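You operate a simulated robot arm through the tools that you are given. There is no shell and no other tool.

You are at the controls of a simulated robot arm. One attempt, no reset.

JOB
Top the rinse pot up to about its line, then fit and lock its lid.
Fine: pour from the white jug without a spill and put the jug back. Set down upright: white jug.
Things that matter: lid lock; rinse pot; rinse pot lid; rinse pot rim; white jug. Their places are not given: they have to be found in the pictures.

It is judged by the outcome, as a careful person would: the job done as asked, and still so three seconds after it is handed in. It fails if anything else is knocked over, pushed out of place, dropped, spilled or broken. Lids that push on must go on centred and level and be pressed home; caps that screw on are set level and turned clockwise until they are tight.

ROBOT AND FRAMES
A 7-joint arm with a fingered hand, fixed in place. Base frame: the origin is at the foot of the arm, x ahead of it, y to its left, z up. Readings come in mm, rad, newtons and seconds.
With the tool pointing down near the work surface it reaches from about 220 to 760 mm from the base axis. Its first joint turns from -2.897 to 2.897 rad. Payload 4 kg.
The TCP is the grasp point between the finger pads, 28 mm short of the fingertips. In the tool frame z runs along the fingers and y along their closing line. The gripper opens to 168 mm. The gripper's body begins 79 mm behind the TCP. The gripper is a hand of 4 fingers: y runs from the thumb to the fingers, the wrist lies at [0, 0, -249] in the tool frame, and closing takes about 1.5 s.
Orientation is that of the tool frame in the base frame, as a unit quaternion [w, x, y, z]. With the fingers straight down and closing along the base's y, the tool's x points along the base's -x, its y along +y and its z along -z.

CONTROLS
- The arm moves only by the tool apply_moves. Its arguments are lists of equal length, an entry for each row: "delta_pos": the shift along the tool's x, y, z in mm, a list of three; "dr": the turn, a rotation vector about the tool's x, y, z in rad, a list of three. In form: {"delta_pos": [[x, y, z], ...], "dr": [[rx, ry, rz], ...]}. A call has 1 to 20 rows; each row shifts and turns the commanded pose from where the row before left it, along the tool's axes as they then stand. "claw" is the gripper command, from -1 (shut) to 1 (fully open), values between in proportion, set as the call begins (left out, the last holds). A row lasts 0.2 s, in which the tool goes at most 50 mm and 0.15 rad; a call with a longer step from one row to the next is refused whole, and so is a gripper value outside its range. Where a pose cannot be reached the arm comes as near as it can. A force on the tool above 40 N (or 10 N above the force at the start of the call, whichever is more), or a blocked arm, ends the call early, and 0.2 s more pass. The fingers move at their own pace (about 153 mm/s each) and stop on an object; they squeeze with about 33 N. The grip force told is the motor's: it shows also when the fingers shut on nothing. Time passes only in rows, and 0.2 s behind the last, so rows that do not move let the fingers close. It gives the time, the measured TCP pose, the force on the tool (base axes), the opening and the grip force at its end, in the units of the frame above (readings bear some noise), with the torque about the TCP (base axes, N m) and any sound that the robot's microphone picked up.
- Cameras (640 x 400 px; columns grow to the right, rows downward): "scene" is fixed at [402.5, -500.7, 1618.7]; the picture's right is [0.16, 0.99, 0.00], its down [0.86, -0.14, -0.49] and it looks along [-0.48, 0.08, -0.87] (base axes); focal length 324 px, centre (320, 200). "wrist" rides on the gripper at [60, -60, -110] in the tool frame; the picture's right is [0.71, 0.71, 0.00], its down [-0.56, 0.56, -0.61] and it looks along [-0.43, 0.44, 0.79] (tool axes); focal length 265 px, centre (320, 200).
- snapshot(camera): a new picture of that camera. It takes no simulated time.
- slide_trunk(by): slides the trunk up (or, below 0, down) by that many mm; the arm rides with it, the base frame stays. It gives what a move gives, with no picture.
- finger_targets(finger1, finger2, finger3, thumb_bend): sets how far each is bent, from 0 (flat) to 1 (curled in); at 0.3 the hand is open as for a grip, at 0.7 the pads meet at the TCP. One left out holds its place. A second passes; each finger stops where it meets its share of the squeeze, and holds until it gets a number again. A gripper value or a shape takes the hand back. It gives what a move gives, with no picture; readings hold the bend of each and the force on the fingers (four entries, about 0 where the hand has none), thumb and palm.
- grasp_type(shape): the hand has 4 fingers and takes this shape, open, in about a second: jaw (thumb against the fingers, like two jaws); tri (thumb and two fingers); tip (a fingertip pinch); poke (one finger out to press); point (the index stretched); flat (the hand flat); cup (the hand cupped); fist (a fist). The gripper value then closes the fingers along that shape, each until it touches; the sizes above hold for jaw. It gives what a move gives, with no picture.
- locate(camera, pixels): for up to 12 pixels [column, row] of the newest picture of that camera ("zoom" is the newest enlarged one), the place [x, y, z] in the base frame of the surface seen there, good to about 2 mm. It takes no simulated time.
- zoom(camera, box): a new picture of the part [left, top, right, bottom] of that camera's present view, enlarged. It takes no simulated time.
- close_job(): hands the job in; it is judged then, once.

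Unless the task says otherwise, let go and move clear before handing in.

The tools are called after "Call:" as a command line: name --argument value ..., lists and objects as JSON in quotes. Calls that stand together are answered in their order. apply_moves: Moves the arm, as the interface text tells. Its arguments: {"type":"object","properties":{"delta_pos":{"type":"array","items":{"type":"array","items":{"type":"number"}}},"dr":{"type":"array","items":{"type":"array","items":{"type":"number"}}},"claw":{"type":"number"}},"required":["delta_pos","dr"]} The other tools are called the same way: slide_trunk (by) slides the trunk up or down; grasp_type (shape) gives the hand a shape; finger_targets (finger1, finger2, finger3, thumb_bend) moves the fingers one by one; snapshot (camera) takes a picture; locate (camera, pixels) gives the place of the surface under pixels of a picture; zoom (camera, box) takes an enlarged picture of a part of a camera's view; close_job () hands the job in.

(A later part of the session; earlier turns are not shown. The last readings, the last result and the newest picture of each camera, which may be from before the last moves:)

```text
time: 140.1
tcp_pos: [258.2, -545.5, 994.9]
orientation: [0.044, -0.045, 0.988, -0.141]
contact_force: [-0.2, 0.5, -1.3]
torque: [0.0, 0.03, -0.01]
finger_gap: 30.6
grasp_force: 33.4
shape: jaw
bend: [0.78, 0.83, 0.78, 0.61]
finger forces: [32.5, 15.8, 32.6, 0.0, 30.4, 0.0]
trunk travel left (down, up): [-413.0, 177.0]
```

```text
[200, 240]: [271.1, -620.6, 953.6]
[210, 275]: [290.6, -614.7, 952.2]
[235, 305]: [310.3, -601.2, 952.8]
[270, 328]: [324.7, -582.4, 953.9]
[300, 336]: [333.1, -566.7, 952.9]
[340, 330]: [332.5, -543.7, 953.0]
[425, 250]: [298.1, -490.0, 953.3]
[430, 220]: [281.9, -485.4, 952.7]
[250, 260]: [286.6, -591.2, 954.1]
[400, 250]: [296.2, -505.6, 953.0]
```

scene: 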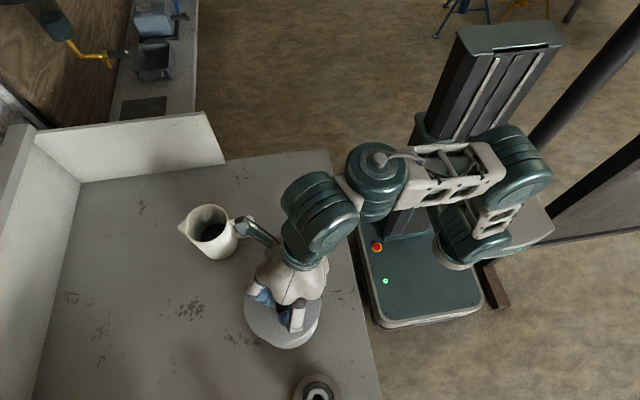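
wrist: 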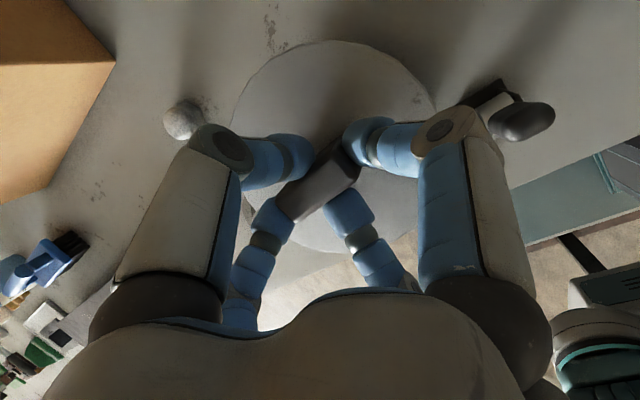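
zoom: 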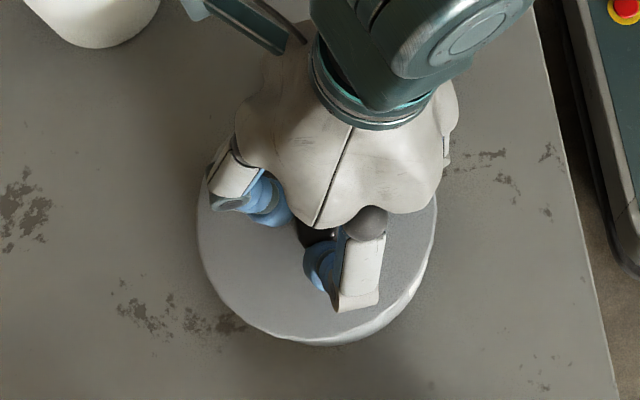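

The lid's lower part has already passed the rim level (top at ≈953) without touching, so it's entering well centred. I'll keep lowering until I feel resistance.

Call:
apply_moves --delta_pos '[[0.08, 0.28, 0.956], [0.08, 0.28, 0.956], [0, 0, 0]]' --dr '[[0, 0, 0], [0, 0, 0], [0, 0, 0]]'

Call:
apply_moves --delta_pos '[[0.08, 0.28, 0.956], [0.08, 0.28, 0.956], [0, 0, 0]]' --dr '[[0, 0, 0], [0, 0, 0], [0, 0, 0]]'

```text
time: 140.9
tcp_pos: [256.4, -544.6, 993.2]
orientation: [0.044, -0.046, 0.988, -0.142]
contact_force: [-0.4, -0.2, -1.5]
torque: [0.0, 0.0, 0.03]
finger_gap: 30.9
grasp_force: 32.9
shape: jaw
bend: [0.78, 0.83, 0.78, 0.61]
finger forces: [32.5, 15.6, 32.7, 0.1, 30.5, 0.0]
trunk travel left (down, up): [-413.0, 177.0]
```

```text
time: 141.7
tcp_pos: [258.7, -547.1, 992.0]
orientation: [0.045, -0.046, 0.988, -0.143]
contact_force: [-0.7, 2.5, 5.3]
torque: [0.0, 0.13, -0.03]
finger_gap: 30.9
grasp_force: 32.7
shape: jaw
bend: [0.78, 0.83, 0.78, 0.61]
finger forces: [33.9, 16.8, 33.0, 0.0, 30.6, 0.0]
trunk travel left (down, up): [-413.0, 177.0]
```

Contact at z≈992: +5 N, lid top now about 950. I'll press it home, increasing the push gradually.

Call:
apply_moves --delta_pos '[[0.08, 0.28, 0.956], [0.08, 0.28, 0.956], [0, 0, 0]]' --dr '[[0, 0, 0], [0, 0, 0], [0, 0, 0]]'

Call:
apply_moves --delta_pos '[[0.08, 0.28, 0.956], [0.08, 0.28, 0.956], [0, 0, 0]]' --dr '[[0, 0, 0], [0, 0, 0], [0, 0, 0]]'

Call:
zoom --camera "scene" --box '[225, 245, 345, 365]'

Call:
locate --camera "zoom" --pixels '[[200, 242], [210, 277], [235, 307], [270, 330], [300, 336], [340, 332], [425, 252], [430, 222], [250, 262], [400, 252]]'

```text
time: 142.5
tcp_pos: [257.8, -545.0, 992.1]
orientation: [0.046, -0.045, 0.987, -0.144]
contact_force: [2.4, -3.1, 21.6]
torque: [-0.23, 0.02, -0.04]
finger_gap: 31.3
grasp_force: 32.6
shape: jaw
bend: [0.78, 0.84, 0.79, 0.61]
finger forces: [35.1, 17.6, 34.7, 0.0, 32.4, 0.0]
trunk travel left (down, up): [-413.0, 177.0]
```

```text
time: 143.3
tcp_pos: [258.1, -544.7, 991.0]
orientation: [0.045, -0.047, 0.987, -0.145]
contact_force: [4.7, -3.4, 37.7]
torque: [-0.32, -0.05, -0.05]
finger_gap: 31.4
grasp_force: 32.8
shape: jaw
bend: [0.78, 0.84, 0.79, 0.61]
finger forces: [37.6, 19.5, 36.5, 0.1, 33.4, 0.1]
trunk travel left (down, up): [-413.0, 177.0]
```

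```text
3.33 times, centred on (285, 305) of scene
```

zoom: 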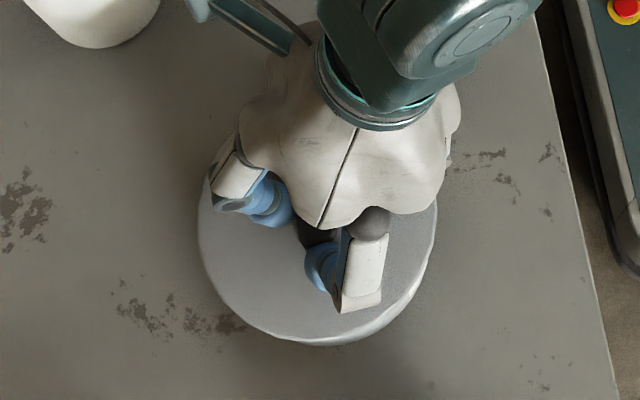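

```text
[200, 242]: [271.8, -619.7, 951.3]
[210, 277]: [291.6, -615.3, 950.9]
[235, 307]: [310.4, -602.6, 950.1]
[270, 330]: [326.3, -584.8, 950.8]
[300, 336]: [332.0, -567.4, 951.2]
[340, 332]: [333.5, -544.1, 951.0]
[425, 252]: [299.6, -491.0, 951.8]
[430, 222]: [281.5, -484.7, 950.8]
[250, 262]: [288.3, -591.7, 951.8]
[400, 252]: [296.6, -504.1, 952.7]
```

Pressed with 38 N; the lid sits level at z≈951 all around and doesn't go any further, so it appears seated. I'll relieve the push, open the hand, and inspect the seam.

Call:
apply_moves --delta_pos '[[-0.08, -0.28, -0.956], [-0.08, -0.28, -0.956], [-0.08, -0.28, -0.956], [0, 0, 0]]' --dr '[[0, 0, 0], [0, 0, 0], [0, 0, 0], [0, 0, 0]]'

```text
time: 144.3
tcp_pos: [256.0, -544.8, 990.8]
orientation: [0.046, -0.045, 0.988, -0.142]
contact_force: [3.5, -4.0, 24.6]
torque: [-0.28, -0.04, 0.01]
finger_gap: 31.2
grasp_force: 32.7
shape: jaw
bend: [0.78, 0.84, 0.79, 0.61]
finger forces: [36.3, 18.3, 35.6, 0.0, 32.9, 0.0]
trunk travel left (down, up): [-413.0, 177.0]
```

Still 25 N of push; I'll relieve a bit more.

Call:
apply_moves --delta_pos '[[-0.08, -0.28, -0.956], [-0.08, -0.28, -0.956], [0, 0, 0]]' --dr '[[0, 0, 0], [0, 0, 0], [0, 0, 0]]'

```text
time: 145.1
tcp_pos: [257.6, -545.0, 992.4]
orientation: [0.044, -0.046, 0.988, -0.14]
contact_force: [3.3, -3.6, 14.0]
torque: [-0.24, -0.01, 0.04]
finger_gap: 30.9
grasp_force: 32.9
shape: jaw
bend: [0.78, 0.84, 0.78, 0.61]
finger forces: [35.3, 17.2, 34.7, 0.0, 32.0, 0.1]
trunk travel left (down, up): [-413.0, 177.0]
```

14 N now. Two more millimetres, then open the hand.

Call:
apply_moves --delta_pos '[[-0.08, -0.28, -0.956], [-0.08, -0.28, -0.956], [0, 0, 0]]' --dr '[[0, 0, 0], [0, 0, 0], [0, 0, 0]]'

Call:
apply_moves --delta_pos '[[0, 0, 0], [0, 0, 0], [0, 0, 0], [0, 0, 0], [0, 0, 0]]' --dr '[[0, 0, 0], [0, 0, 0], [0, 0, 0], [0, 0, 0], [0, 0, 0]]' --claw -0.2

Call:
snapshot --camera "wrist"

```text
time: 145.9
tcp_pos: [258.1, -545.4, 993.1]
orientation: [0.044, -0.044, 0.988, -0.139]
contact_force: [-0.9, -0.1, -2.1]
torque: [0.01, 0.05, 0.01]
finger_gap: 30.8
grasp_force: 33.3
shape: jaw
bend: [0.78, 0.83, 0.78, 0.61]
finger forces: [33.5, 17.1, 33.1, 0.0, 30.5, 0.0]
trunk travel left (down, up): [-413.0, 177.0]
```

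```text
time: 147.1
tcp_pos: [257.2, -545.6, 994.2]
orientation: [0.044, -0.046, 0.988, -0.141]
contact_force: [-0.2, 0.3, 0.3]
torque: [0.01, 0.02, 0.0]
finger_gap: 67.0
grasp_force: 0.1
shape: jaw
bend: [0.79, 0.79, 0.79, 0.4]
finger forces: [0.0, 0.1, 0.1, 0.0, 0.0, 0.0]
trunk travel left (down, up): [-413.0, 177.0]
```

```text
taken
```

wrist: 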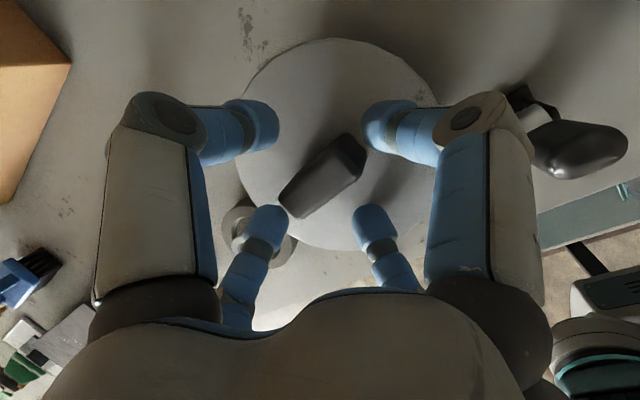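

Released. I'll rise 60 mm with the trunk and look at how the lid sits.

Call:
slide_trunk --by 60

Call:
snapshot --camera "scene"

Call:
zoom --camera "scene" --box '[235, 260, 335, 360]'

Call:
locate --camera "zoom" --pixels '[[200, 200], [210, 260], [250, 310], [310, 335], [370, 330], [425, 290], [450, 230], [445, 180], [240, 240], [400, 240], [330, 300], [320, 180]]'

```text
time: 148.1
tcp_pos: [257.9, -546.1, 1053.6]
orientation: [0.045, -0.046, 0.988, -0.141]
contact_force: [0.1, 0.2, 0.3]
torque: [0.0, -0.03, 0.01]
finger_gap: 67.1
grasp_force: 0.0
shape: jaw
bend: [0.79, 0.79, 0.79, 0.4]
finger forces: [0.1, 0.0, 0.0, 0.1, 0.0, 0.0]
trunk travel left (down, up): [-473.0, 117.0]
```

```text
taken
```

scene: 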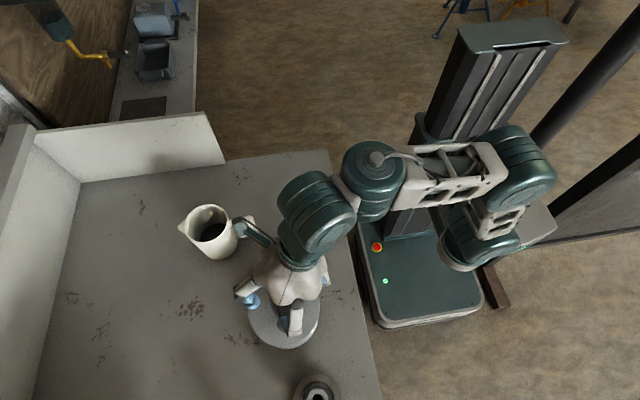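

```text
4.00 times, centred on (285, 310) of scene
```

zoom: 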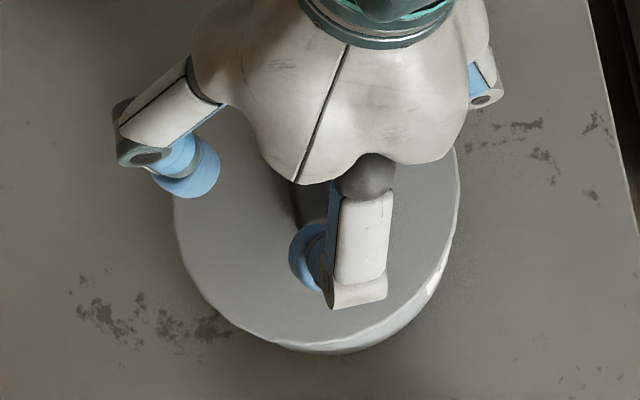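

```text
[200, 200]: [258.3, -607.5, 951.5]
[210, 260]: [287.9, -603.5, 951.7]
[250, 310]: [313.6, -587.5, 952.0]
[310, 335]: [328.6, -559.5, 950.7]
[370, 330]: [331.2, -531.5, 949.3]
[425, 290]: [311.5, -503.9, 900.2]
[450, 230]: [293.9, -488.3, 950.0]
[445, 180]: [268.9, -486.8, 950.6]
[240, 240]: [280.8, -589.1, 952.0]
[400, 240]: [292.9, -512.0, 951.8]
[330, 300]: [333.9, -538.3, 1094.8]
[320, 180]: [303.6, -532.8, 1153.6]
```

The lid sits at z≈951, maybe a hair uneven (951.7 left, 950.5 right) since it was released with no push. I'll close the hand and press once more straight on the knob's top to be sure it's home.

Call:
apply_moves --delta_pos '[[2.0, 2.5, -0.9], [0, 0, 0], [0, 0, 0], [0, 0, 0], [0, 0, 0], [0, 0, 0], [0, 0, 0]]' --dr '[[0, 0, 0], [0, 0, 0], [0, 0, 0], [0, 0, 0], [0, 0, 0], [0, 0, 0], [0, 0, 0]]' --claw -1

Call:
snapshot --camera "wrist"

Call:
locate --camera "wrist" --pixels '[[320, 200], [320, 180], [320, 165], [320, 150], [340, 140], [300, 160]]'

```text
time: 149.7
tcp_pos: [255.9, -541.7, 1054.3]
orientation: [0.045, -0.046, 0.988, -0.143]
contact_force: [-0.5, -0.5, -0.3]
torque: [0.0, 0.02, -0.01]
finger_gap: 0.1
grasp_force: 33.1
shape: jaw
bend: [0.7, 0.7, 0.7, 0.7]
finger forces: [0.1, 0.1, 0.0, 0.0, 0.0, 0.0]
trunk travel left (down, up): [-473.0, 117.0]
```

```text
taken
```

wrist: 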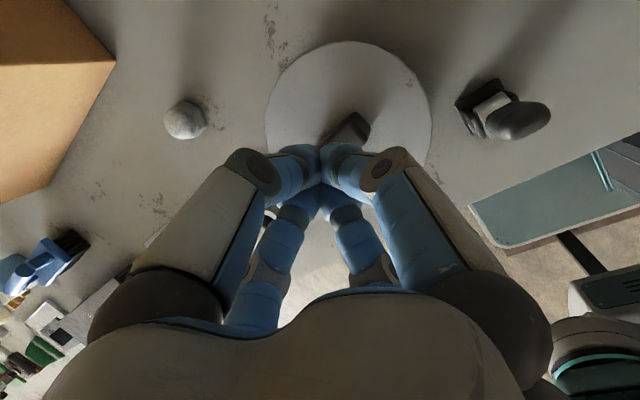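

```text
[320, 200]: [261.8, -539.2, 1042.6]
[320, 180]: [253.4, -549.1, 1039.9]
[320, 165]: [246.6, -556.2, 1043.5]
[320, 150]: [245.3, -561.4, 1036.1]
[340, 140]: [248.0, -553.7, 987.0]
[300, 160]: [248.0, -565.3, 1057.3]
```

The closed fingertips are above the knob. I'll lower 28 mm by trunk and then press with the arm in small steps.

Call:
slide_trunk --by -28

Call:
apply_moves --delta_pos '[[0.16, 0.57, 1.9], [0.16, 0.57, 1.9], [0.16, 0.57, 1.9], [0.16, 0.57, 1.9], [0, 0, 0]]' --dr '[[0, 0, 0], [0, 0, 0], [0, 0, 0], [0, 0, 0], [0, 0, 0]]'

```text
time: 150.4
tcp_pos: [256.0, -543.9, 1025.9]
orientation: [0.045, -0.045, 0.988, -0.141]
contact_force: [-0.2, 0.2, -0.7]
torque: [0.01, 0.03, -0.03]
finger_gap: 0.2
grasp_force: 33.0
shape: jaw
bend: [0.7, 0.7, 0.7, 0.7]
finger forces: [0.0, 0.0, 0.1, 0.0, 0.0, 0.0]
trunk travel left (down, up): [-445.0, 145.0]
```

```text
time: 151.7
tcp_pos: [256.2, -542.1, 1020.1]
orientation: [0.045, -0.046, 0.987, -0.146]
contact_force: [3.6, -4.0, 28.7]
torque: [-0.23, 0.01, 0.0]
finger_gap: 0.1
grasp_force: 33.1
shape: jaw
bend: [0.7, 0.7, 0.7, 0.7]
finger forces: [0.0, 0.0, 0.0, 0.0, 0.1, 0.0]
trunk travel left (down, up): [-445.0, 145.0]
```

Pressing with 29 N on the knob. A bit more push, then check the lid's level.

Call:
apply_moves --delta_pos '[[0.08, 0.28, 0.956], [0, 0, 0], [0, 0, 0]]' --dr '[[0, 0, 0], [0, 0, 0], [0, 0, 0]]'

Call:
zoom --camera "scene" --box '[235, 260, 335, 360]'

Call:
locate --camera "zoom" --pixels '[[190, 200], [200, 250], [240, 305], [300, 335], [360, 330], [400, 300], [445, 240], [448, 190], [240, 240], [400, 240], [330, 320], [280, 290]]'

```text
time: 152.4
tcp_pos: [256.1, -541.9, 1020.3]
orientation: [0.045, -0.046, 0.987, -0.146]
contact_force: [5.6, -5.8, 37.7]
torque: [-0.34, 0.03, 0.03]
finger_gap: 0.1
grasp_force: 33.3
shape: jaw
bend: [0.7, 0.7, 0.7, 0.7]
finger forces: [0.0, 0.0, 0.0, 0.0, 0.0, 0.0]
trunk travel left (down, up): [-445.0, 145.0]
```

```text
4.00 times, centred on (285, 310) of scene
```

zoom: 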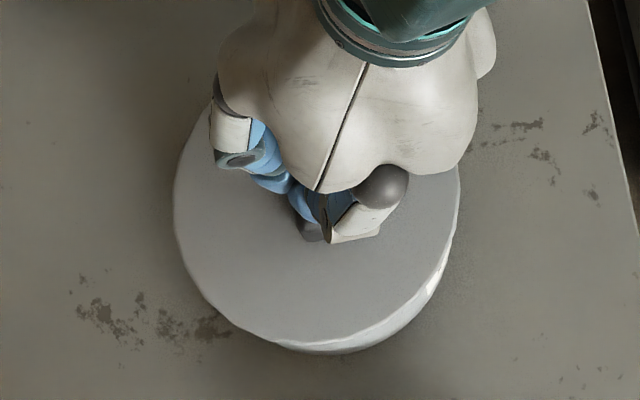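

```text
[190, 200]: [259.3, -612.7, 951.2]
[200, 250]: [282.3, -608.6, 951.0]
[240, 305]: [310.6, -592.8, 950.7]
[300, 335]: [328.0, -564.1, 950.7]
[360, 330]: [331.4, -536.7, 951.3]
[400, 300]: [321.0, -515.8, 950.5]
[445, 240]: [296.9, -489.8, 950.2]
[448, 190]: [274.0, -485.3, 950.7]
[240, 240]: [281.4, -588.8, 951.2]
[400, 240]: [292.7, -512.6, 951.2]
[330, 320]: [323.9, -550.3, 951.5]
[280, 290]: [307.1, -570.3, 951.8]
```

The lid is level within half a millimetre (950.2–951.8) under 38 N: it's home and centred. Now I'll rise clear and study the lock lever.

Call:
slide_trunk --by 70

Call:
apply_moves --delta_pos '[[0, -8, -12], [0, -8, -12], [0, -8, -12], [0, -8, -12], [0, 0, 0]]' --dr '[[0, 0, 0], [0, 0, 0], [0, 0, 0], [0, 0, 0], [0, 0, 0]]'

Call:
snapshot --camera "scene"

Call:
snapshot --camera "wrist"

```text
time: 153.5
tcp_pos: [255.8, -543.2, 1086.3]
orientation: [0.045, -0.045, 0.988, -0.141]
contact_force: [0.0, 0.2, -0.1]
torque: [-0.01, -0.02, -0.01]
finger_gap: 0.0
grasp_force: 33.2
shape: jaw
bend: [0.7, 0.7, 0.7, 0.7]
finger forces: [0.0, 0.0, 0.0, 0.0, 0.1, 0.0]
trunk travel left (down, up): [-515.0, 75.0]
```

```text
time: 154.7
tcp_pos: [254.2, -560.0, 1141.3]
orientation: [0.044, -0.045, 0.988, -0.141]
contact_force: [-1.2, -0.7, 0.0]
torque: [0.02, 0.02, -0.01]
finger_gap: 0.0
grasp_force: 32.9
shape: jaw
bend: [0.7, 0.7, 0.7, 0.7]
finger forces: [0.1, 0.0, 0.0, 0.0, 0.0, 0.0]
trunk travel left (down, up): [-515.0, 75.0]
```

```text
taken
```

scene: 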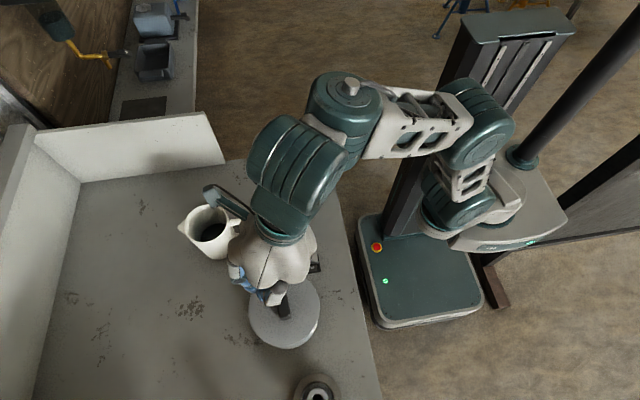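

```text
taken
```

wrist: 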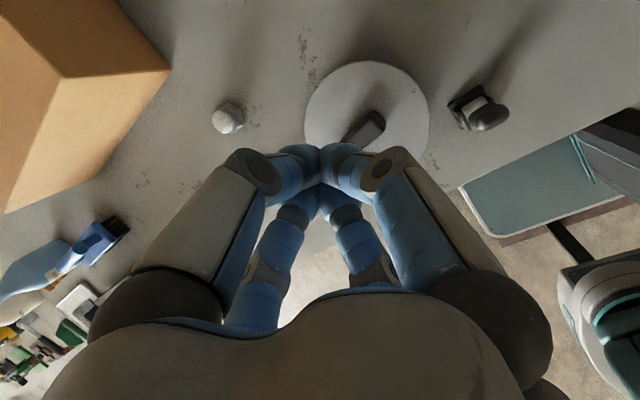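

The lid sits on the pot. I'll zoom the wrist camera on the lock at (480,110) for its details.

Call:
zoom --camera "wrist" --box '[435, 70, 531, 150]'

Call:
locate --camera "zoom" --pixels '[[320, 200], [420, 260], [380, 260], [460, 270], [300, 220], [250, 200], [200, 210], [330, 330], [260, 120], [350, 170]]'

```text
5.00 times, centred on (483, 110) of wrist
```

zoom: 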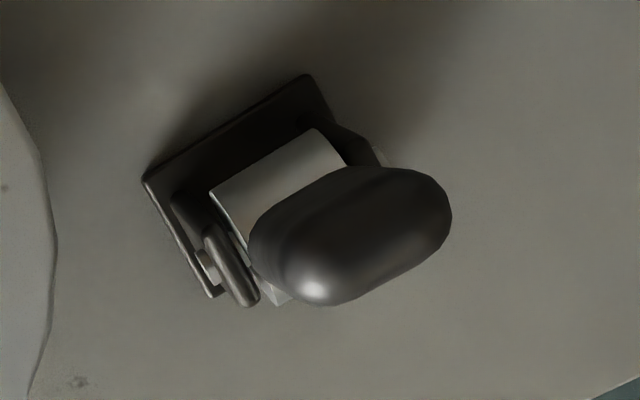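

```text
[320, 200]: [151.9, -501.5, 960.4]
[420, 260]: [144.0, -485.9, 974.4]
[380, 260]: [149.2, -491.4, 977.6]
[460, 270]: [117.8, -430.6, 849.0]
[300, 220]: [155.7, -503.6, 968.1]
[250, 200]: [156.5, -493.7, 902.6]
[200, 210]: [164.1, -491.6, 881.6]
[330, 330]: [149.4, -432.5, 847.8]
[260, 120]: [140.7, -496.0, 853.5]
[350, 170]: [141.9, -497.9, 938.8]
```

The lever is a near-vertical capsule, top at z≈977 around (150,-494), on a barrel pivot along x at y≈-480: it swings in the y–z plane and leans about 10° toward -y. I'll find its travel direction with gentle test pushes. First I'll move the closed hand to the -y side of the lever, high up.

Call:
apply_moves --delta_pos '[[14.3, 7.2, -3.3], [14.3, 7.2, -3.3], [14.3, 7.2, -3.3], [14.3, 7.2, -3.3], [14.3, 7.2, -3.3], [14.3, 7.2, -3.3], [14.3, 7.2, -3.3], [0, 0, 0]]' --dr '[[0, 0, 0], [0, 0, 0], [0, 0, 0], [0, 0, 0], [0, 0, 0], [0, 0, 0], [0, 0, 0], [0, 0, 0]]'

Call:
snapshot --camera "scene"

```text
time: 156.5
tcp_pos: [146.6, -516.2, 1142.0]
orientation: [0.045, -0.045, 0.988, -0.141]
contact_force: [0.0, 1.3, -0.5]
torque: [0.0, 0.01, -0.03]
finger_gap: 0.0
grasp_force: 33.0
shape: jaw
bend: [0.7, 0.7, 0.7, 0.7]
finger forces: [0.0, 0.0, 0.0, 0.0, 0.0, 0.0]
trunk travel left (down, up): [-515.0, 75.0]
```

```text
taken
```

scene: 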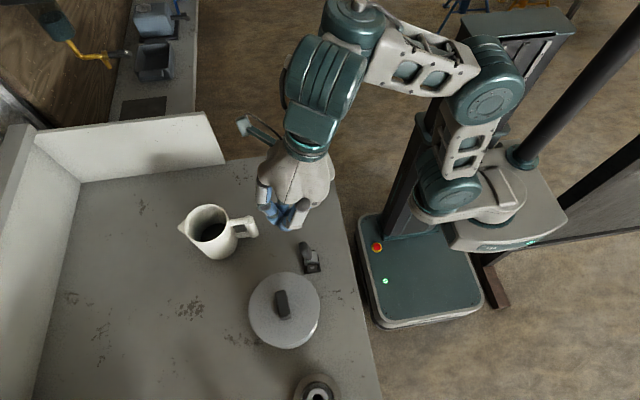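

Clear view of the seated lid and the lock now. I'll zoom on both for detail.

Call:
zoom --camera "scene" --box '[240, 235, 340, 350]'

Call:
locate --camera "zoom" --pixels '[[170, 260], [200, 310], [260, 350], [330, 340], [375, 260], [350, 190], [250, 150], [190, 200], [320, 370], [270, 330]]'

Call:
zoom --camera "scene" --box '[285, 235, 333, 280]'

Call:
locate --camera "zoom" --pixels '[[270, 70], [270, 110], [290, 150], [300, 190], [320, 215], [330, 228], [300, 245], [360, 190], [385, 230], [300, 215], [350, 290], [385, 280]]'

```text
3.48 times, centred on (290, 292) of scene
```

zoom: 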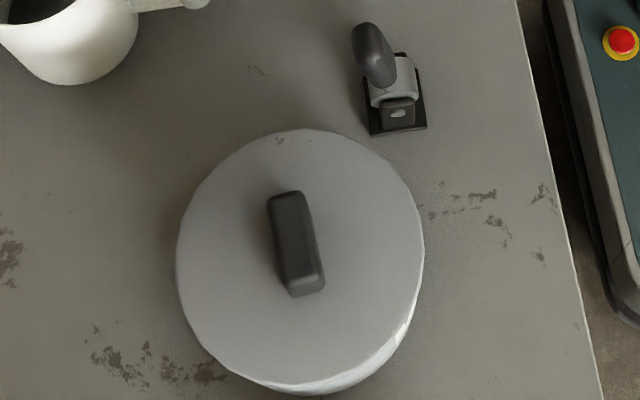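

```text
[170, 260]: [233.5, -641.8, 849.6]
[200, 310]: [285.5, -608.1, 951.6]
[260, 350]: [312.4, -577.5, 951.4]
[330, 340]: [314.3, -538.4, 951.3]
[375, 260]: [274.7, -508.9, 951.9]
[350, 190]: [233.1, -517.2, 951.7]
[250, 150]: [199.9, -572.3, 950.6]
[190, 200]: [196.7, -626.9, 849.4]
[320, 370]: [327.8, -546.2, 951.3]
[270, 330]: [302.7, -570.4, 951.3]
```

```text
8.89 times, centred on (309, 258) of scene
```

zoom: 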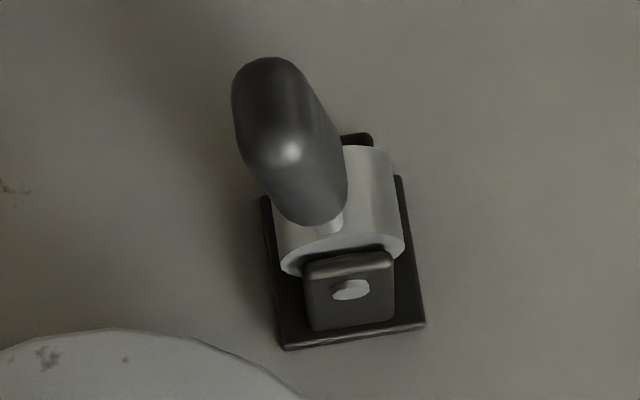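

```text
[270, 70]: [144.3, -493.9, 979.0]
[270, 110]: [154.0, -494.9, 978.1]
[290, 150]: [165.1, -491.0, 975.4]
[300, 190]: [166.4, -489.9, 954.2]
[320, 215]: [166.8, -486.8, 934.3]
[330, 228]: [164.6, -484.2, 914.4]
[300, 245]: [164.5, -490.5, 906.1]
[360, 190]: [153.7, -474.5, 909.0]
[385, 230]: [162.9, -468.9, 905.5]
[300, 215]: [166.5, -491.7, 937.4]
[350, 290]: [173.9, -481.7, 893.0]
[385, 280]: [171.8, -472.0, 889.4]
```

The lid sits flush and level. The lever's pivot is at (y≈-482, z≈893); its capsule spans z≈920–979 at x≈144–166, leaning ≈8.5° toward -y. I'll come down on its -y side and try a gentle push toward +y.

Call:
apply_moves --delta_pos '[[-2.2, -8.3, 2.6], [0, 0, 0]]' --dr '[[0, 0, 0], [0, 0, 0]]'

Call:
slide_trunk --by -125

Call:
snapshot --camera "wrist"

Call:
zoom --camera "scene" --box '[240, 190, 360, 310]'

```text
time: 157.1
tcp_pos: [150.1, -524.8, 1142.6]
orientation: [0.044, -0.046, 0.988, -0.141]
contact_force: [0.2, -0.2, -0.3]
torque: [0.0, -0.02, 0.02]
finger_gap: 0.0
grasp_force: 32.7
shape: jaw
bend: [0.7, 0.7, 0.7, 0.7]
finger forces: [0.0, 0.0, 0.0, 0.1, 0.0, 0.0]
trunk travel left (down, up): [-515.0, 75.0]
```

```text
time: 158.7
tcp_pos: [150.0, -525.3, 1016.1]
orientation: [0.045, -0.045, 0.988, -0.142]
contact_force: [-0.2, 0.0, -0.1]
torque: [-0.05, 0.02, -0.01]
finger_gap: 0.0
grasp_force: 33.1
shape: jaw
bend: [0.7, 0.7, 0.7, 0.7]
finger forces: [0.0, 0.0, 0.0, 0.0, 0.0, 0.1]
trunk travel left (down, up): [-390.0, 200.0]
```

```text
taken
```

wrist: 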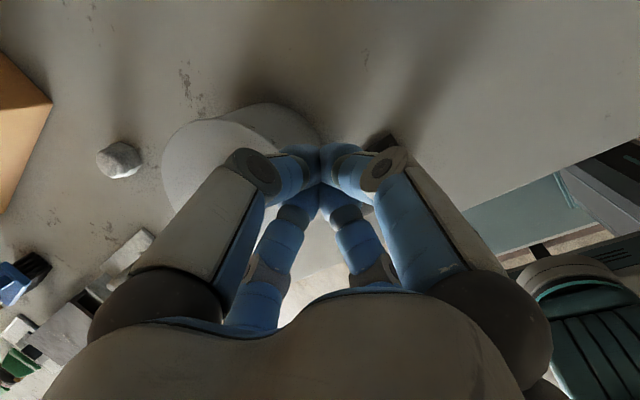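

```text
3.33 times, centred on (300, 250) of scene
```

zoom: 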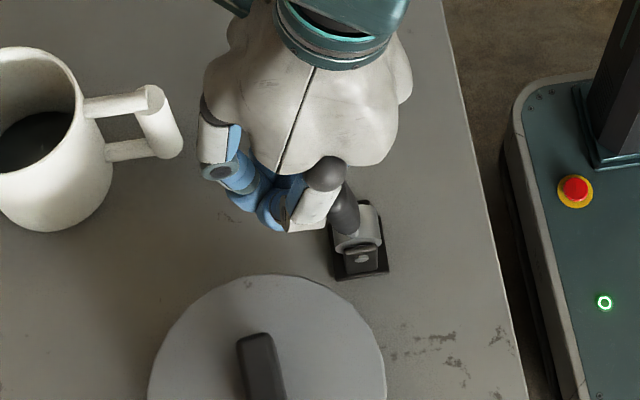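

The closed hand is a cone that would come down on the lever's top, so that's not a good pusher. Instead I'll set the tool vertical, open it to about 60 mm and lower it around the lever as a loose cage, which lets me test both directions. First up and straighten.

Call:
slide_trunk --by 50

Call:
apply_moves --delta_pos '[[0, 0, 0], [0, 0, 0], [0, 0, 0], [0, 0, 0]]' --dr '[[-0.0965, 0.0295, 0.0308], [-0.0965, 0.0295, 0.0308], [-0.0965, 0.0295, 0.0308], [0, 0, 0]]' --claw -0.25

```text
time: 159.6
tcp_pos: [150.9, -525.3, 1065.5]
orientation: [0.044, -0.045, 0.988, -0.142]
contact_force: [0.0, -0.7, 0.0]
torque: [0.01, -0.03, -0.03]
finger_gap: 0.0
grasp_force: 32.5
shape: jaw
bend: [0.7, 0.7, 0.7, 0.7]
finger forces: [0.0, 0.0, 0.1, 0.0, 0.1, 0.1]
trunk travel left (down, up): [-440.0, 150.0]
```

```text
time: 160.6
tcp_pos: [151.1, -524.5, 1066.1]
orientation: [0.001, 0.0, 1.0, 0.004]
contact_force: [0.0, -0.3, 0.1]
torque: [0.01, 0.01, 0.02]
finger_gap: 62.9
grasp_force: 0.0
shape: jaw
bend: [0.79, 0.79, 0.79, 0.41]
finger forces: [0.1, 0.1, 0.1, 0.1, 0.0, 0.1]
out of reach, approached as far as the arm can: row 1
trunk travel left (down, up): [-440.0, 150.0]
```

Tool is vertical with a 63 mm opening. I'll centre above the lever and check the view.

Call:
apply_moves --delta_pos '[[0.3, 15.7, 0], [0.3, 15.7, 0], [0, 0, 0]]' --dr '[[0, 0, 0], [0, 0, 0], [0, 0, 0]]'

Call:
snapshot --camera "wrist"

Call:
zoom --camera "wrist" --box '[240, 90, 400, 230]'

```text
time: 161.4
tcp_pos: [149.1, -494.6, 1066.0]
orientation: [0.001, 0.0, 1.0, 0.004]
contact_force: [0.2, 0.0, -0.3]
torque: [-0.03, 0.02, 0.01]
finger_gap: 62.8
grasp_force: 0.1
shape: jaw
bend: [0.79, 0.79, 0.79, 0.41]
finger forces: [0.0, 0.0, 0.1, 0.1, 0.1, 0.0]
trunk travel left (down, up): [-440.0, 150.0]
```

```text
taken
```

wrist: 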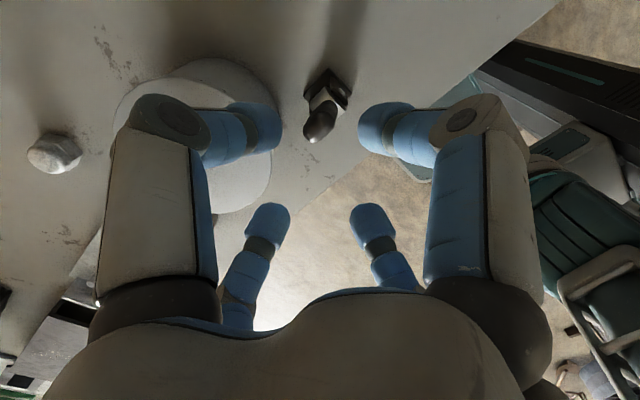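

```text
2.86 times, centred on (320, 160) of wrist
```

zoom: 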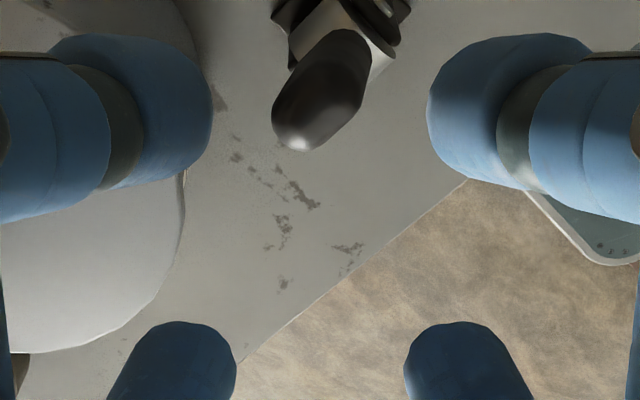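

The lever is centred between the upper digits in the view. I'll locate its top and sides in these coordinates.

Call:
locate --camera "zoom" --pixels '[[297, 140], [280, 110], [330, 120], [315, 80], [350, 60], [330, 40], [360, 80], [310, 120]]'

```text
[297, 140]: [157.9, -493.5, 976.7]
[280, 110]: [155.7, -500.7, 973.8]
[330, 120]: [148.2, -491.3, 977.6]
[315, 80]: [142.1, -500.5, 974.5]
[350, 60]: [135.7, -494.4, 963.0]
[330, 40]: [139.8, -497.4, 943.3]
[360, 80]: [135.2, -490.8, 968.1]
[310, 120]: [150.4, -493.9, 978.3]
```

Lever top is at (148,-494,978) in hand coordinates, matching the hand's centre. I'll lower the cage around it: trunk down 90.

Call:
slide_trunk --by -90

Call:
snapshot --camera "wrist"

Call:
zoom --camera "scene" --box '[240, 190, 360, 310]'

```text
time: 162.6
tcp_pos: [149.7, -494.5, 975.0]
orientation: [0.0, 0.001, 1.0, 0.004]
contact_force: [-0.7, -0.3, -0.2]
torque: [0.02, 0.03, 0.03]
finger_gap: 62.8
grasp_force: 0.1
shape: jaw
bend: [0.79, 0.79, 0.79, 0.41]
finger forces: [0.1, 0.1, 0.0, 0.1, 0.0, 0.0]
trunk travel left (down, up): [-350.0, 240.0]
```

```text
taken
```

wrist: 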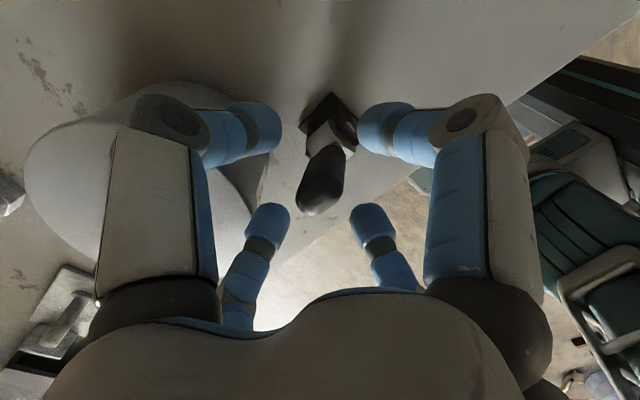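

```text
3.33 times, centred on (300, 250) of scene
```

zoom: 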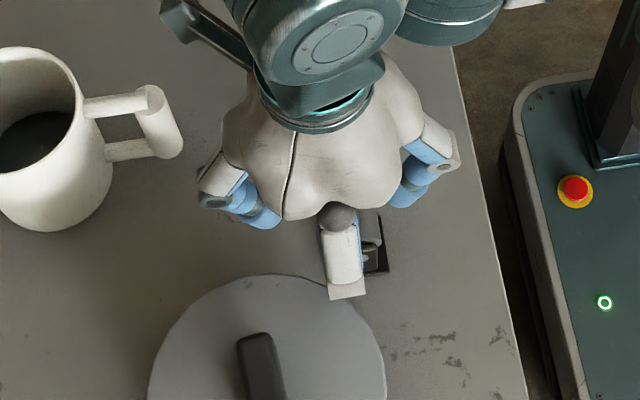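

The lever is inside the cage. I'll test the push toward +y: approach with the thumb side, then 2 mm steps while watching the force.

Call:
apply_moves --delta_pos '[[0, 6, 0], [0, 6, 0], [0, 6, 0], [0, 2, 0], [0, 0, 0]]' --dr '[[0, 0, 0], [0, 0, 0], [0, 0, 0], [0, 0, 0], [0, 0, 0]]'

Call:
apply_moves --delta_pos '[[0, 2, 0], [0, 2, 0], [0, 2, 0], [0, 0, 0]]' --dr '[[0, 0, 0], [0, 0, 0], [0, 0, 0], [0, 0, 0]]'

Call:
snapshot --camera "wrist"

```text
time: 163.8
tcp_pos: [149.7, -474.8, 975.3]
orientation: [0.0, 0.001, 1.0, 0.004]
contact_force: [0.1, 0.1, 1.0]
torque: [0.02, -0.02, -0.01]
finger_gap: 62.7
grasp_force: 0.0
shape: jaw
bend: [0.79, 0.79, 0.79, 0.41]
finger forces: [0.1, 0.0, 0.0, 0.0, 0.1, 0.0]
trunk travel left (down, up): [-350.0, 240.0]
```

```text
time: 164.8
tcp_pos: [150.5, -469.1, 975.6]
orientation: [0.001, 0.0, 1.0, 0.003]
contact_force: [-0.9, -1.3, -0.1]
torque: [-0.08, 0.0, -0.03]
finger_gap: 63.9
grasp_force: 0.1
shape: jaw
bend: [0.79, 0.79, 0.79, 0.4]
finger forces: [0.0, 0.0, 0.1, 0.0, 1.8, 0.0]
trunk travel left (down, up): [-350.0, 240.0]
```

```text
taken
```

wrist: 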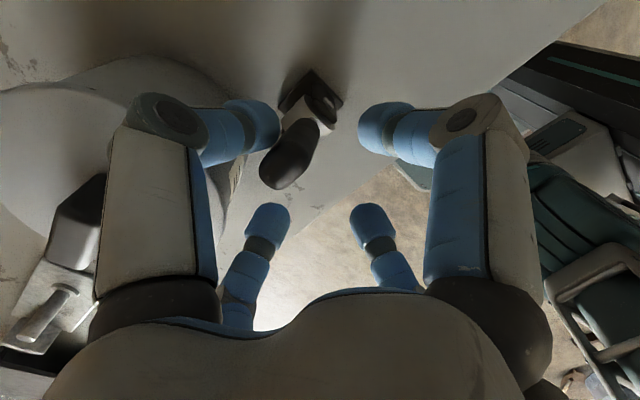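

Thumb touches the lever with 1.8 N. A few more 2 mm steps to see whether it gives.

Call:
apply_moves --delta_pos '[[0, 2, 0], [0, 2, 0], [0, 2, 0], [0, 0, 0]]' --dr '[[0, 0, 0], [0, 0, 0], [0, 0, 0], [0, 0, 0]]'

Call:
snapshot --camera "wrist"

Call:
locate --camera "wrist" --pixels '[[278, 180], [290, 160], [275, 170], [300, 145]]'

```text
time: 165.8
tcp_pos: [151.0, -462.8, 976.5]
orientation: [0.001, 0.001, 1.0, 0.003]
contact_force: [-1.5, -7.8, 2.8]
torque: [-0.22, 0.02, -0.05]
finger_gap: 67.5
grasp_force: 0.1
shape: jaw
bend: [0.79, 0.79, 0.79, 0.38]
finger forces: [0.1, 0.1, 0.0, 0.0, 7.1, 0.1]
trunk travel left (down, up): [-350.0, 240.0]
```

```text
taken
```

wrist: 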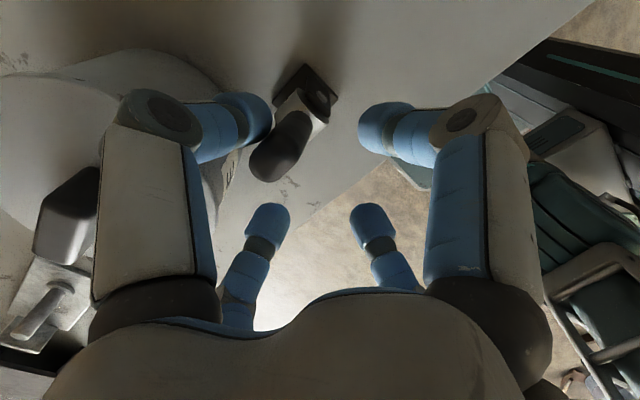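

```text
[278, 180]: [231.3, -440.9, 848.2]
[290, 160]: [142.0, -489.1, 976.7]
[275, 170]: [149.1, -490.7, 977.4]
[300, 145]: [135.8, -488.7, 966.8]
```

The lever barely moved while the thumb gave way at 7 N. A firm grip on the lever will make a cleaner test: I'll re-centre, close on it, and try both ways gently.

Call:
apply_moves --delta_pos '[[0, -7, 0], [0, -8, 0], [0, -8, 0], [0, -7, 0], [0, 0, 3], [0, 0, 0]]' --dr '[[0, 0, 0], [0, 0, 0], [0, 0, 0], [0, 0, 0], [0, 0, 0], [0, 0, 0]]'

Call:
apply_moves --delta_pos '[[0, 0, 0], [0, 0, 0], [0, 0, 0], [0, 0, 0], [0, 0, 0], [0, 0, 0], [0, 0, 0]]' --dr '[[0, 0, 0], [0, 0, 0], [0, 0, 0], [0, 0, 0], [0, 0, 0], [0, 0, 0], [0, 0, 0]]' --claw -1

Call:
snapshot --camera "wrist"

```text
time: 167.2
tcp_pos: [150.2, -491.6, 971.7]
orientation: [0.001, 0.001, 1.0, 0.004]
contact_force: [-0.2, -0.1, -0.3]
torque: [0.0, -0.02, -0.02]
finger_gap: 62.8
grasp_force: 0.0
shape: jaw
bend: [0.79, 0.79, 0.79, 0.41]
finger forces: [0.1, 0.0, 0.0, 0.1, 0.0, 0.1]
trunk travel left (down, up): [-350.0, 240.0]
```

```text
time: 168.8
tcp_pos: [150.5, -492.3, 972.8]
orientation: [0.002, 0.001, 1.0, 0.004]
contact_force: [-1.1, 2.9, -9.3]
torque: [0.18, 0.02, 0.0]
finger_gap: 17.4
grasp_force: 33.0
shape: jaw
bend: [0.74, 0.75, 0.74, 0.61]
finger forces: [29.0, 29.8, 29.1, 0.1, 28.2, 0.0]
trunk travel left (down, up): [-350.0, 240.0]
```

```text
taken
```

wrist: 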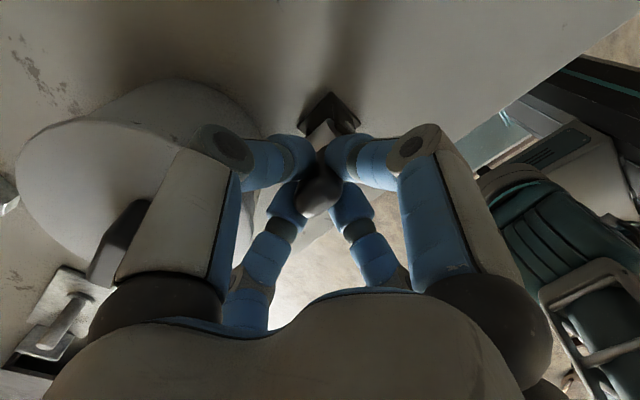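

The lever is gripped on all four sides. Now +y by 3 mm, reading the force, then the other way.

Call:
apply_moves --delta_pos '[[0, 2, 0], [0, 2, 0], [0, 0, 0]]' --dr '[[0, 0, 0], [0, 0, 0], [0, 0, 0]]'

Call:
apply_moves --delta_pos '[[0, -2, 0], [0, -2, 0], [0, -2, 0], [0, -2, 0], [0, 0, 0]]' --dr '[[0, 0, 0], [0, 0, 0], [0, 0, 0], [0, 0, 0], [0, 0, 0]]'

```text
time: 169.6
tcp_pos: [150.2, -489.9, 971.5]
orientation: [0.002, 0.0, 1.0, 0.0]
contact_force: [2.7, -21.7, 0.0]
torque: [-0.35, -0.02, 0.0]
finger_gap: 17.4
grasp_force: 33.6
shape: jaw
bend: [0.74, 0.75, 0.74, 0.61]
finger forces: [29.8, 28.4, 31.0, 0.0, 35.0, 0.1]
trunk travel left (down, up): [-350.0, 240.0]
```

```text
time: 170.8
tcp_pos: [150.0, -494.6, 972.0]
orientation: [0.001, 0.0, 1.0, 0.006]
contact_force: [4.7, 9.8, -8.6]
torque: [0.56, -0.14, -0.02]
finger_gap: 17.0
grasp_force: 33.4
shape: jaw
bend: [0.74, 0.75, 0.74, 0.61]
finger forces: [28.4, 37.7, 30.5, 0.1, 28.5, 0.0]
trunk travel left (down, up): [-350.0, 240.0]
```

Pushing +y met a stiff stop (-22 N after 2.4 mm), while -y yields more easily (+10 N). I'll continue toward -y and watch whether the force levels off as it turns.

Call:
apply_moves --delta_pos '[[0, -2, 0], [0, -2, 0], [0, -2, 0], [0, 0, 0]]' --dr '[[0, 0, 0], [0, 0, 0], [0, 0, 0], [0, 0, 0]]'

Call:
snapshot --camera "wrist"

```text
time: 171.8
tcp_pos: [149.8, -501.4, 972.2]
orientation: [-0.001, 0.0, 1.0, 0.007]
contact_force: [1.5, 19.9, -28.8]
torque: [1.06, -0.08, 0.06]
finger_gap: 16.2
grasp_force: 32.9
shape: jaw
bend: [0.74, 0.75, 0.74, 0.62]
finger forces: [26.4, 41.3, 27.3, 0.2, 26.9, 0.0]
trunk travel left (down, up): [-350.0, 240.0]
```

```text
taken
```

wrist: 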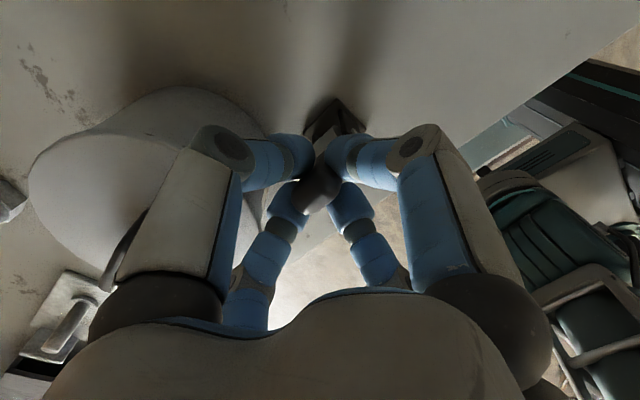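

The lever is turning toward -y (now ≈14°); the rest of the force comes from the grip not following its arc. That's the throw direction. I'll open the hand, see where the lever rests, and then push it over with the closed hand from the +y side.

Call:
apply_moves --delta_pos '[[0, 0, 0], [0, 0, 0], [0, 0, 0], [0, 0, 0]]' --dr '[[0, 0, 0], [0, 0, 0], [0, 0, 0], [0, 0, 0]]' --claw -0.25

Call:
slide_trunk --by 80

Call:
snapshot --camera "wrist"

Call:
zoom --camera "scene" --box '[260, 220, 340, 300]'

```text
time: 172.8
tcp_pos: [148.6, -501.9, 972.5]
orientation: [0.001, 0.001, 1.0, 0.003]
contact_force: [0.8, -0.2, -0.6]
torque: [0.0, 0.04, -0.02]
finger_gap: 62.8
grasp_force: 0.0
shape: jaw
bend: [0.79, 0.79, 0.79, 0.41]
finger forces: [0.0, 0.0, 0.0, 0.0, 0.1, 0.1]
trunk travel left (down, up): [-350.0, 240.0]
```

```text
time: 174.0
tcp_pos: [149.0, -502.3, 1053.0]
orientation: [0.002, 0.001, 1.0, 0.004]
contact_force: [0.1, 0.4, -1.0]
torque: [0.02, -0.02, 0.03]
finger_gap: 62.7
grasp_force: 0.1
shape: jaw
bend: [0.79, 0.79, 0.79, 0.41]
finger forces: [0.0, 0.0, 0.1, 0.1, 0.0, 0.0]
trunk travel left (down, up): [-430.0, 160.0]
```

```text
taken
```

wrist: 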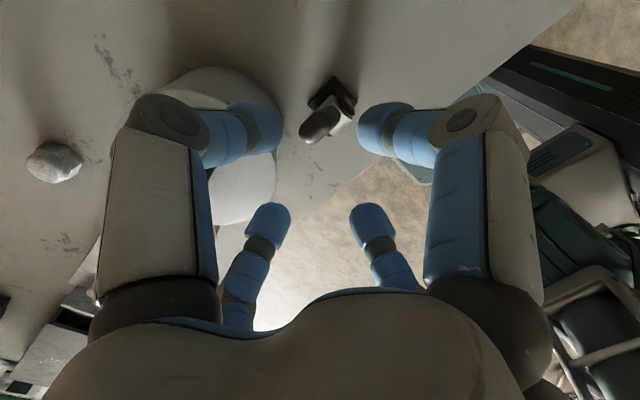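

```text
5.00 times, centred on (300, 260) of scene
```

zoom: 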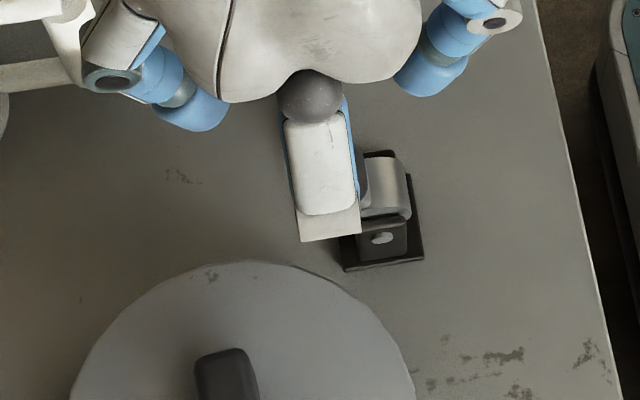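

The lever now leans further to -y in the wrist view (tip at (313,130)). I'll measure its angle.

Call:
zoom --camera "wrist" --box '[270, 60, 390, 160]'

Call:
locate --camera "zoom" --pixels '[[180, 250], [200, 230], [230, 260], [260, 200], [290, 220], [320, 190], [350, 180], [300, 130], [370, 240]]'

```text
4.00 times, centred on (330, 110) of wrist
```

zoom: 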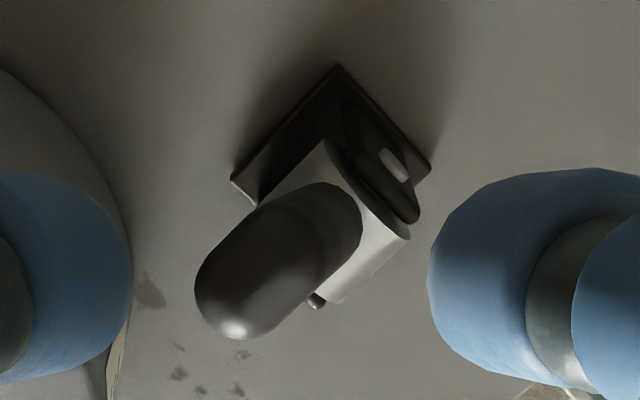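

```text
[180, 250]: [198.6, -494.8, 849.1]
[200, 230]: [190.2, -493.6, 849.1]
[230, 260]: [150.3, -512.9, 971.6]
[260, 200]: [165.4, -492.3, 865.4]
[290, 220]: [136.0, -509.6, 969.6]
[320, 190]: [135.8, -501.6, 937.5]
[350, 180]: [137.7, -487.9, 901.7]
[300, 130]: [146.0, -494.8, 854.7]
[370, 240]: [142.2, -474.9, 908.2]
```

The lever rests at about 21° and stays there, so it's a friction hinge and the throw is toward -y. For pushing it over next to the lid a single slim finger would be best, so I'll rise a little and try the "poke" shape.

Call:
slide_trunk --by 50

Call:
grasp_type --shape "poke"

Call:
snapshot --camera "wrist"

Call:
snapshot --camera "scene"

```text
time: 174.9
tcp_pos: [148.6, -502.8, 1104.1]
orientation: [0.002, 0.001, 1.0, 0.003]
contact_force: [0.0, -0.8, -0.1]
torque: [-0.01, 0.0, 0.03]
finger_gap: 62.9
grasp_force: 0.1
shape: jaw
bend: [0.79, 0.79, 0.79, 0.41]
finger forces: [0.1, 0.1, 0.1, 0.0, 0.0, 0.0]
trunk travel left (down, up): [-480.0, 110.0]
```

```text
time: 175.8
tcp_pos: [150.6, -501.8, 1102.7]
orientation: [0.001, 0.001, 1.0, 0.004]
contact_force: [0.3, -0.5, 0.3]
torque: [-0.04, 0.02, 0.03]
finger_gap: 0.0
grasp_force: 0.2
shape: poke
bend: [1.0, 1.0, 1.0, 0.7]
finger forces: [0.0, 0.1, 0.0, 0.0, 0.0, 0.0]
trunk travel left (down, up): [-480.0, 110.0]
```

```text
taken
```

wrist: 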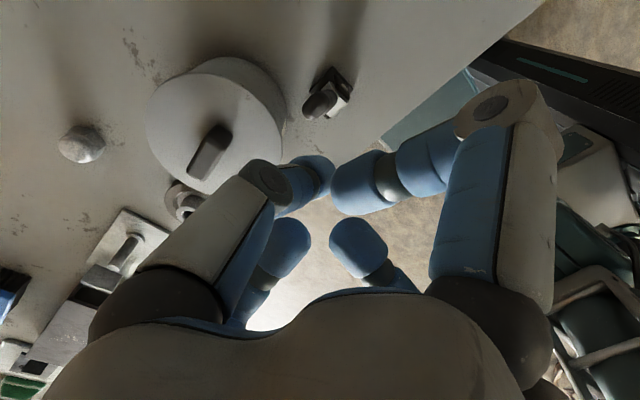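

```text
taken
```

scene: 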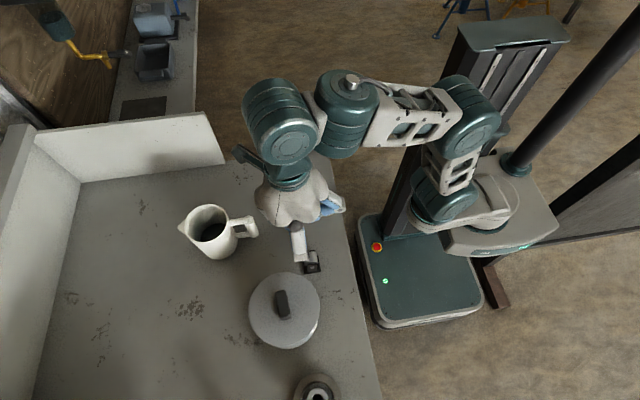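

"Poke" leaves only the slanted thumb, which isn't better. I'll use the closed hand rolled 45° instead, which keeps its digits clear of the lid's edge and gives two digits facing the lever. I'll set that up here, high above.

Call:
grasp_type --shape "jaw"

Call:
apply_moves --delta_pos '[[0, 0, 0], [0, 0, 0], [0, 0, 0], [0, 0, 0], [0, 0, 0], [0, 0, 0], [0, 0, 0], [0, 0, 0], [0, 0, 0]]' --dr '[[0, 0, -0.098], [0, 0, -0.098], [0, 0, -0.098], [0, 0, -0.098], [0, 0, -0.098], [0, 0, -0.098], [0, 0, -0.098], [0, 0, -0.099], [0, 0, 0]]' --claw -1

```text
time: 176.7
tcp_pos: [149.7, -501.8, 1102.5]
orientation: [0.0, 0.001, 1.0, 0.004]
contact_force: [0.4, 0.1, 0.6]
torque: [0.0, -0.01, -0.03]
finger_gap: 167.8
grasp_force: 0.0
shape: jaw
bend: [0.3, 0.3, 0.3, 0.3]
finger forces: [0.1, 0.0, 0.1, 0.1, 0.1, 0.0]
trunk travel left (down, up): [-480.0, 110.0]
```

```text
time: 178.7
tcp_pos: [179.6, -449.2, 1073.9]
orientation: [-0.014, -0.305, 0.952, -0.004]
contact_force: [-0.1, 0.2, -0.3]
torque: [0.0, -0.02, 0.01]
finger_gap: 0.0
grasp_force: 33.2
shape: jaw
bend: [0.7, 0.7, 0.7, 0.7]
finger forces: [0.0, 0.0, 0.0, 0.0, 0.1, 0.0]
out of reach, approached as far as the arm can: row 4, 5, 6, 7, 8
trunk travel left (down, up): [-480.0, 110.0]
```

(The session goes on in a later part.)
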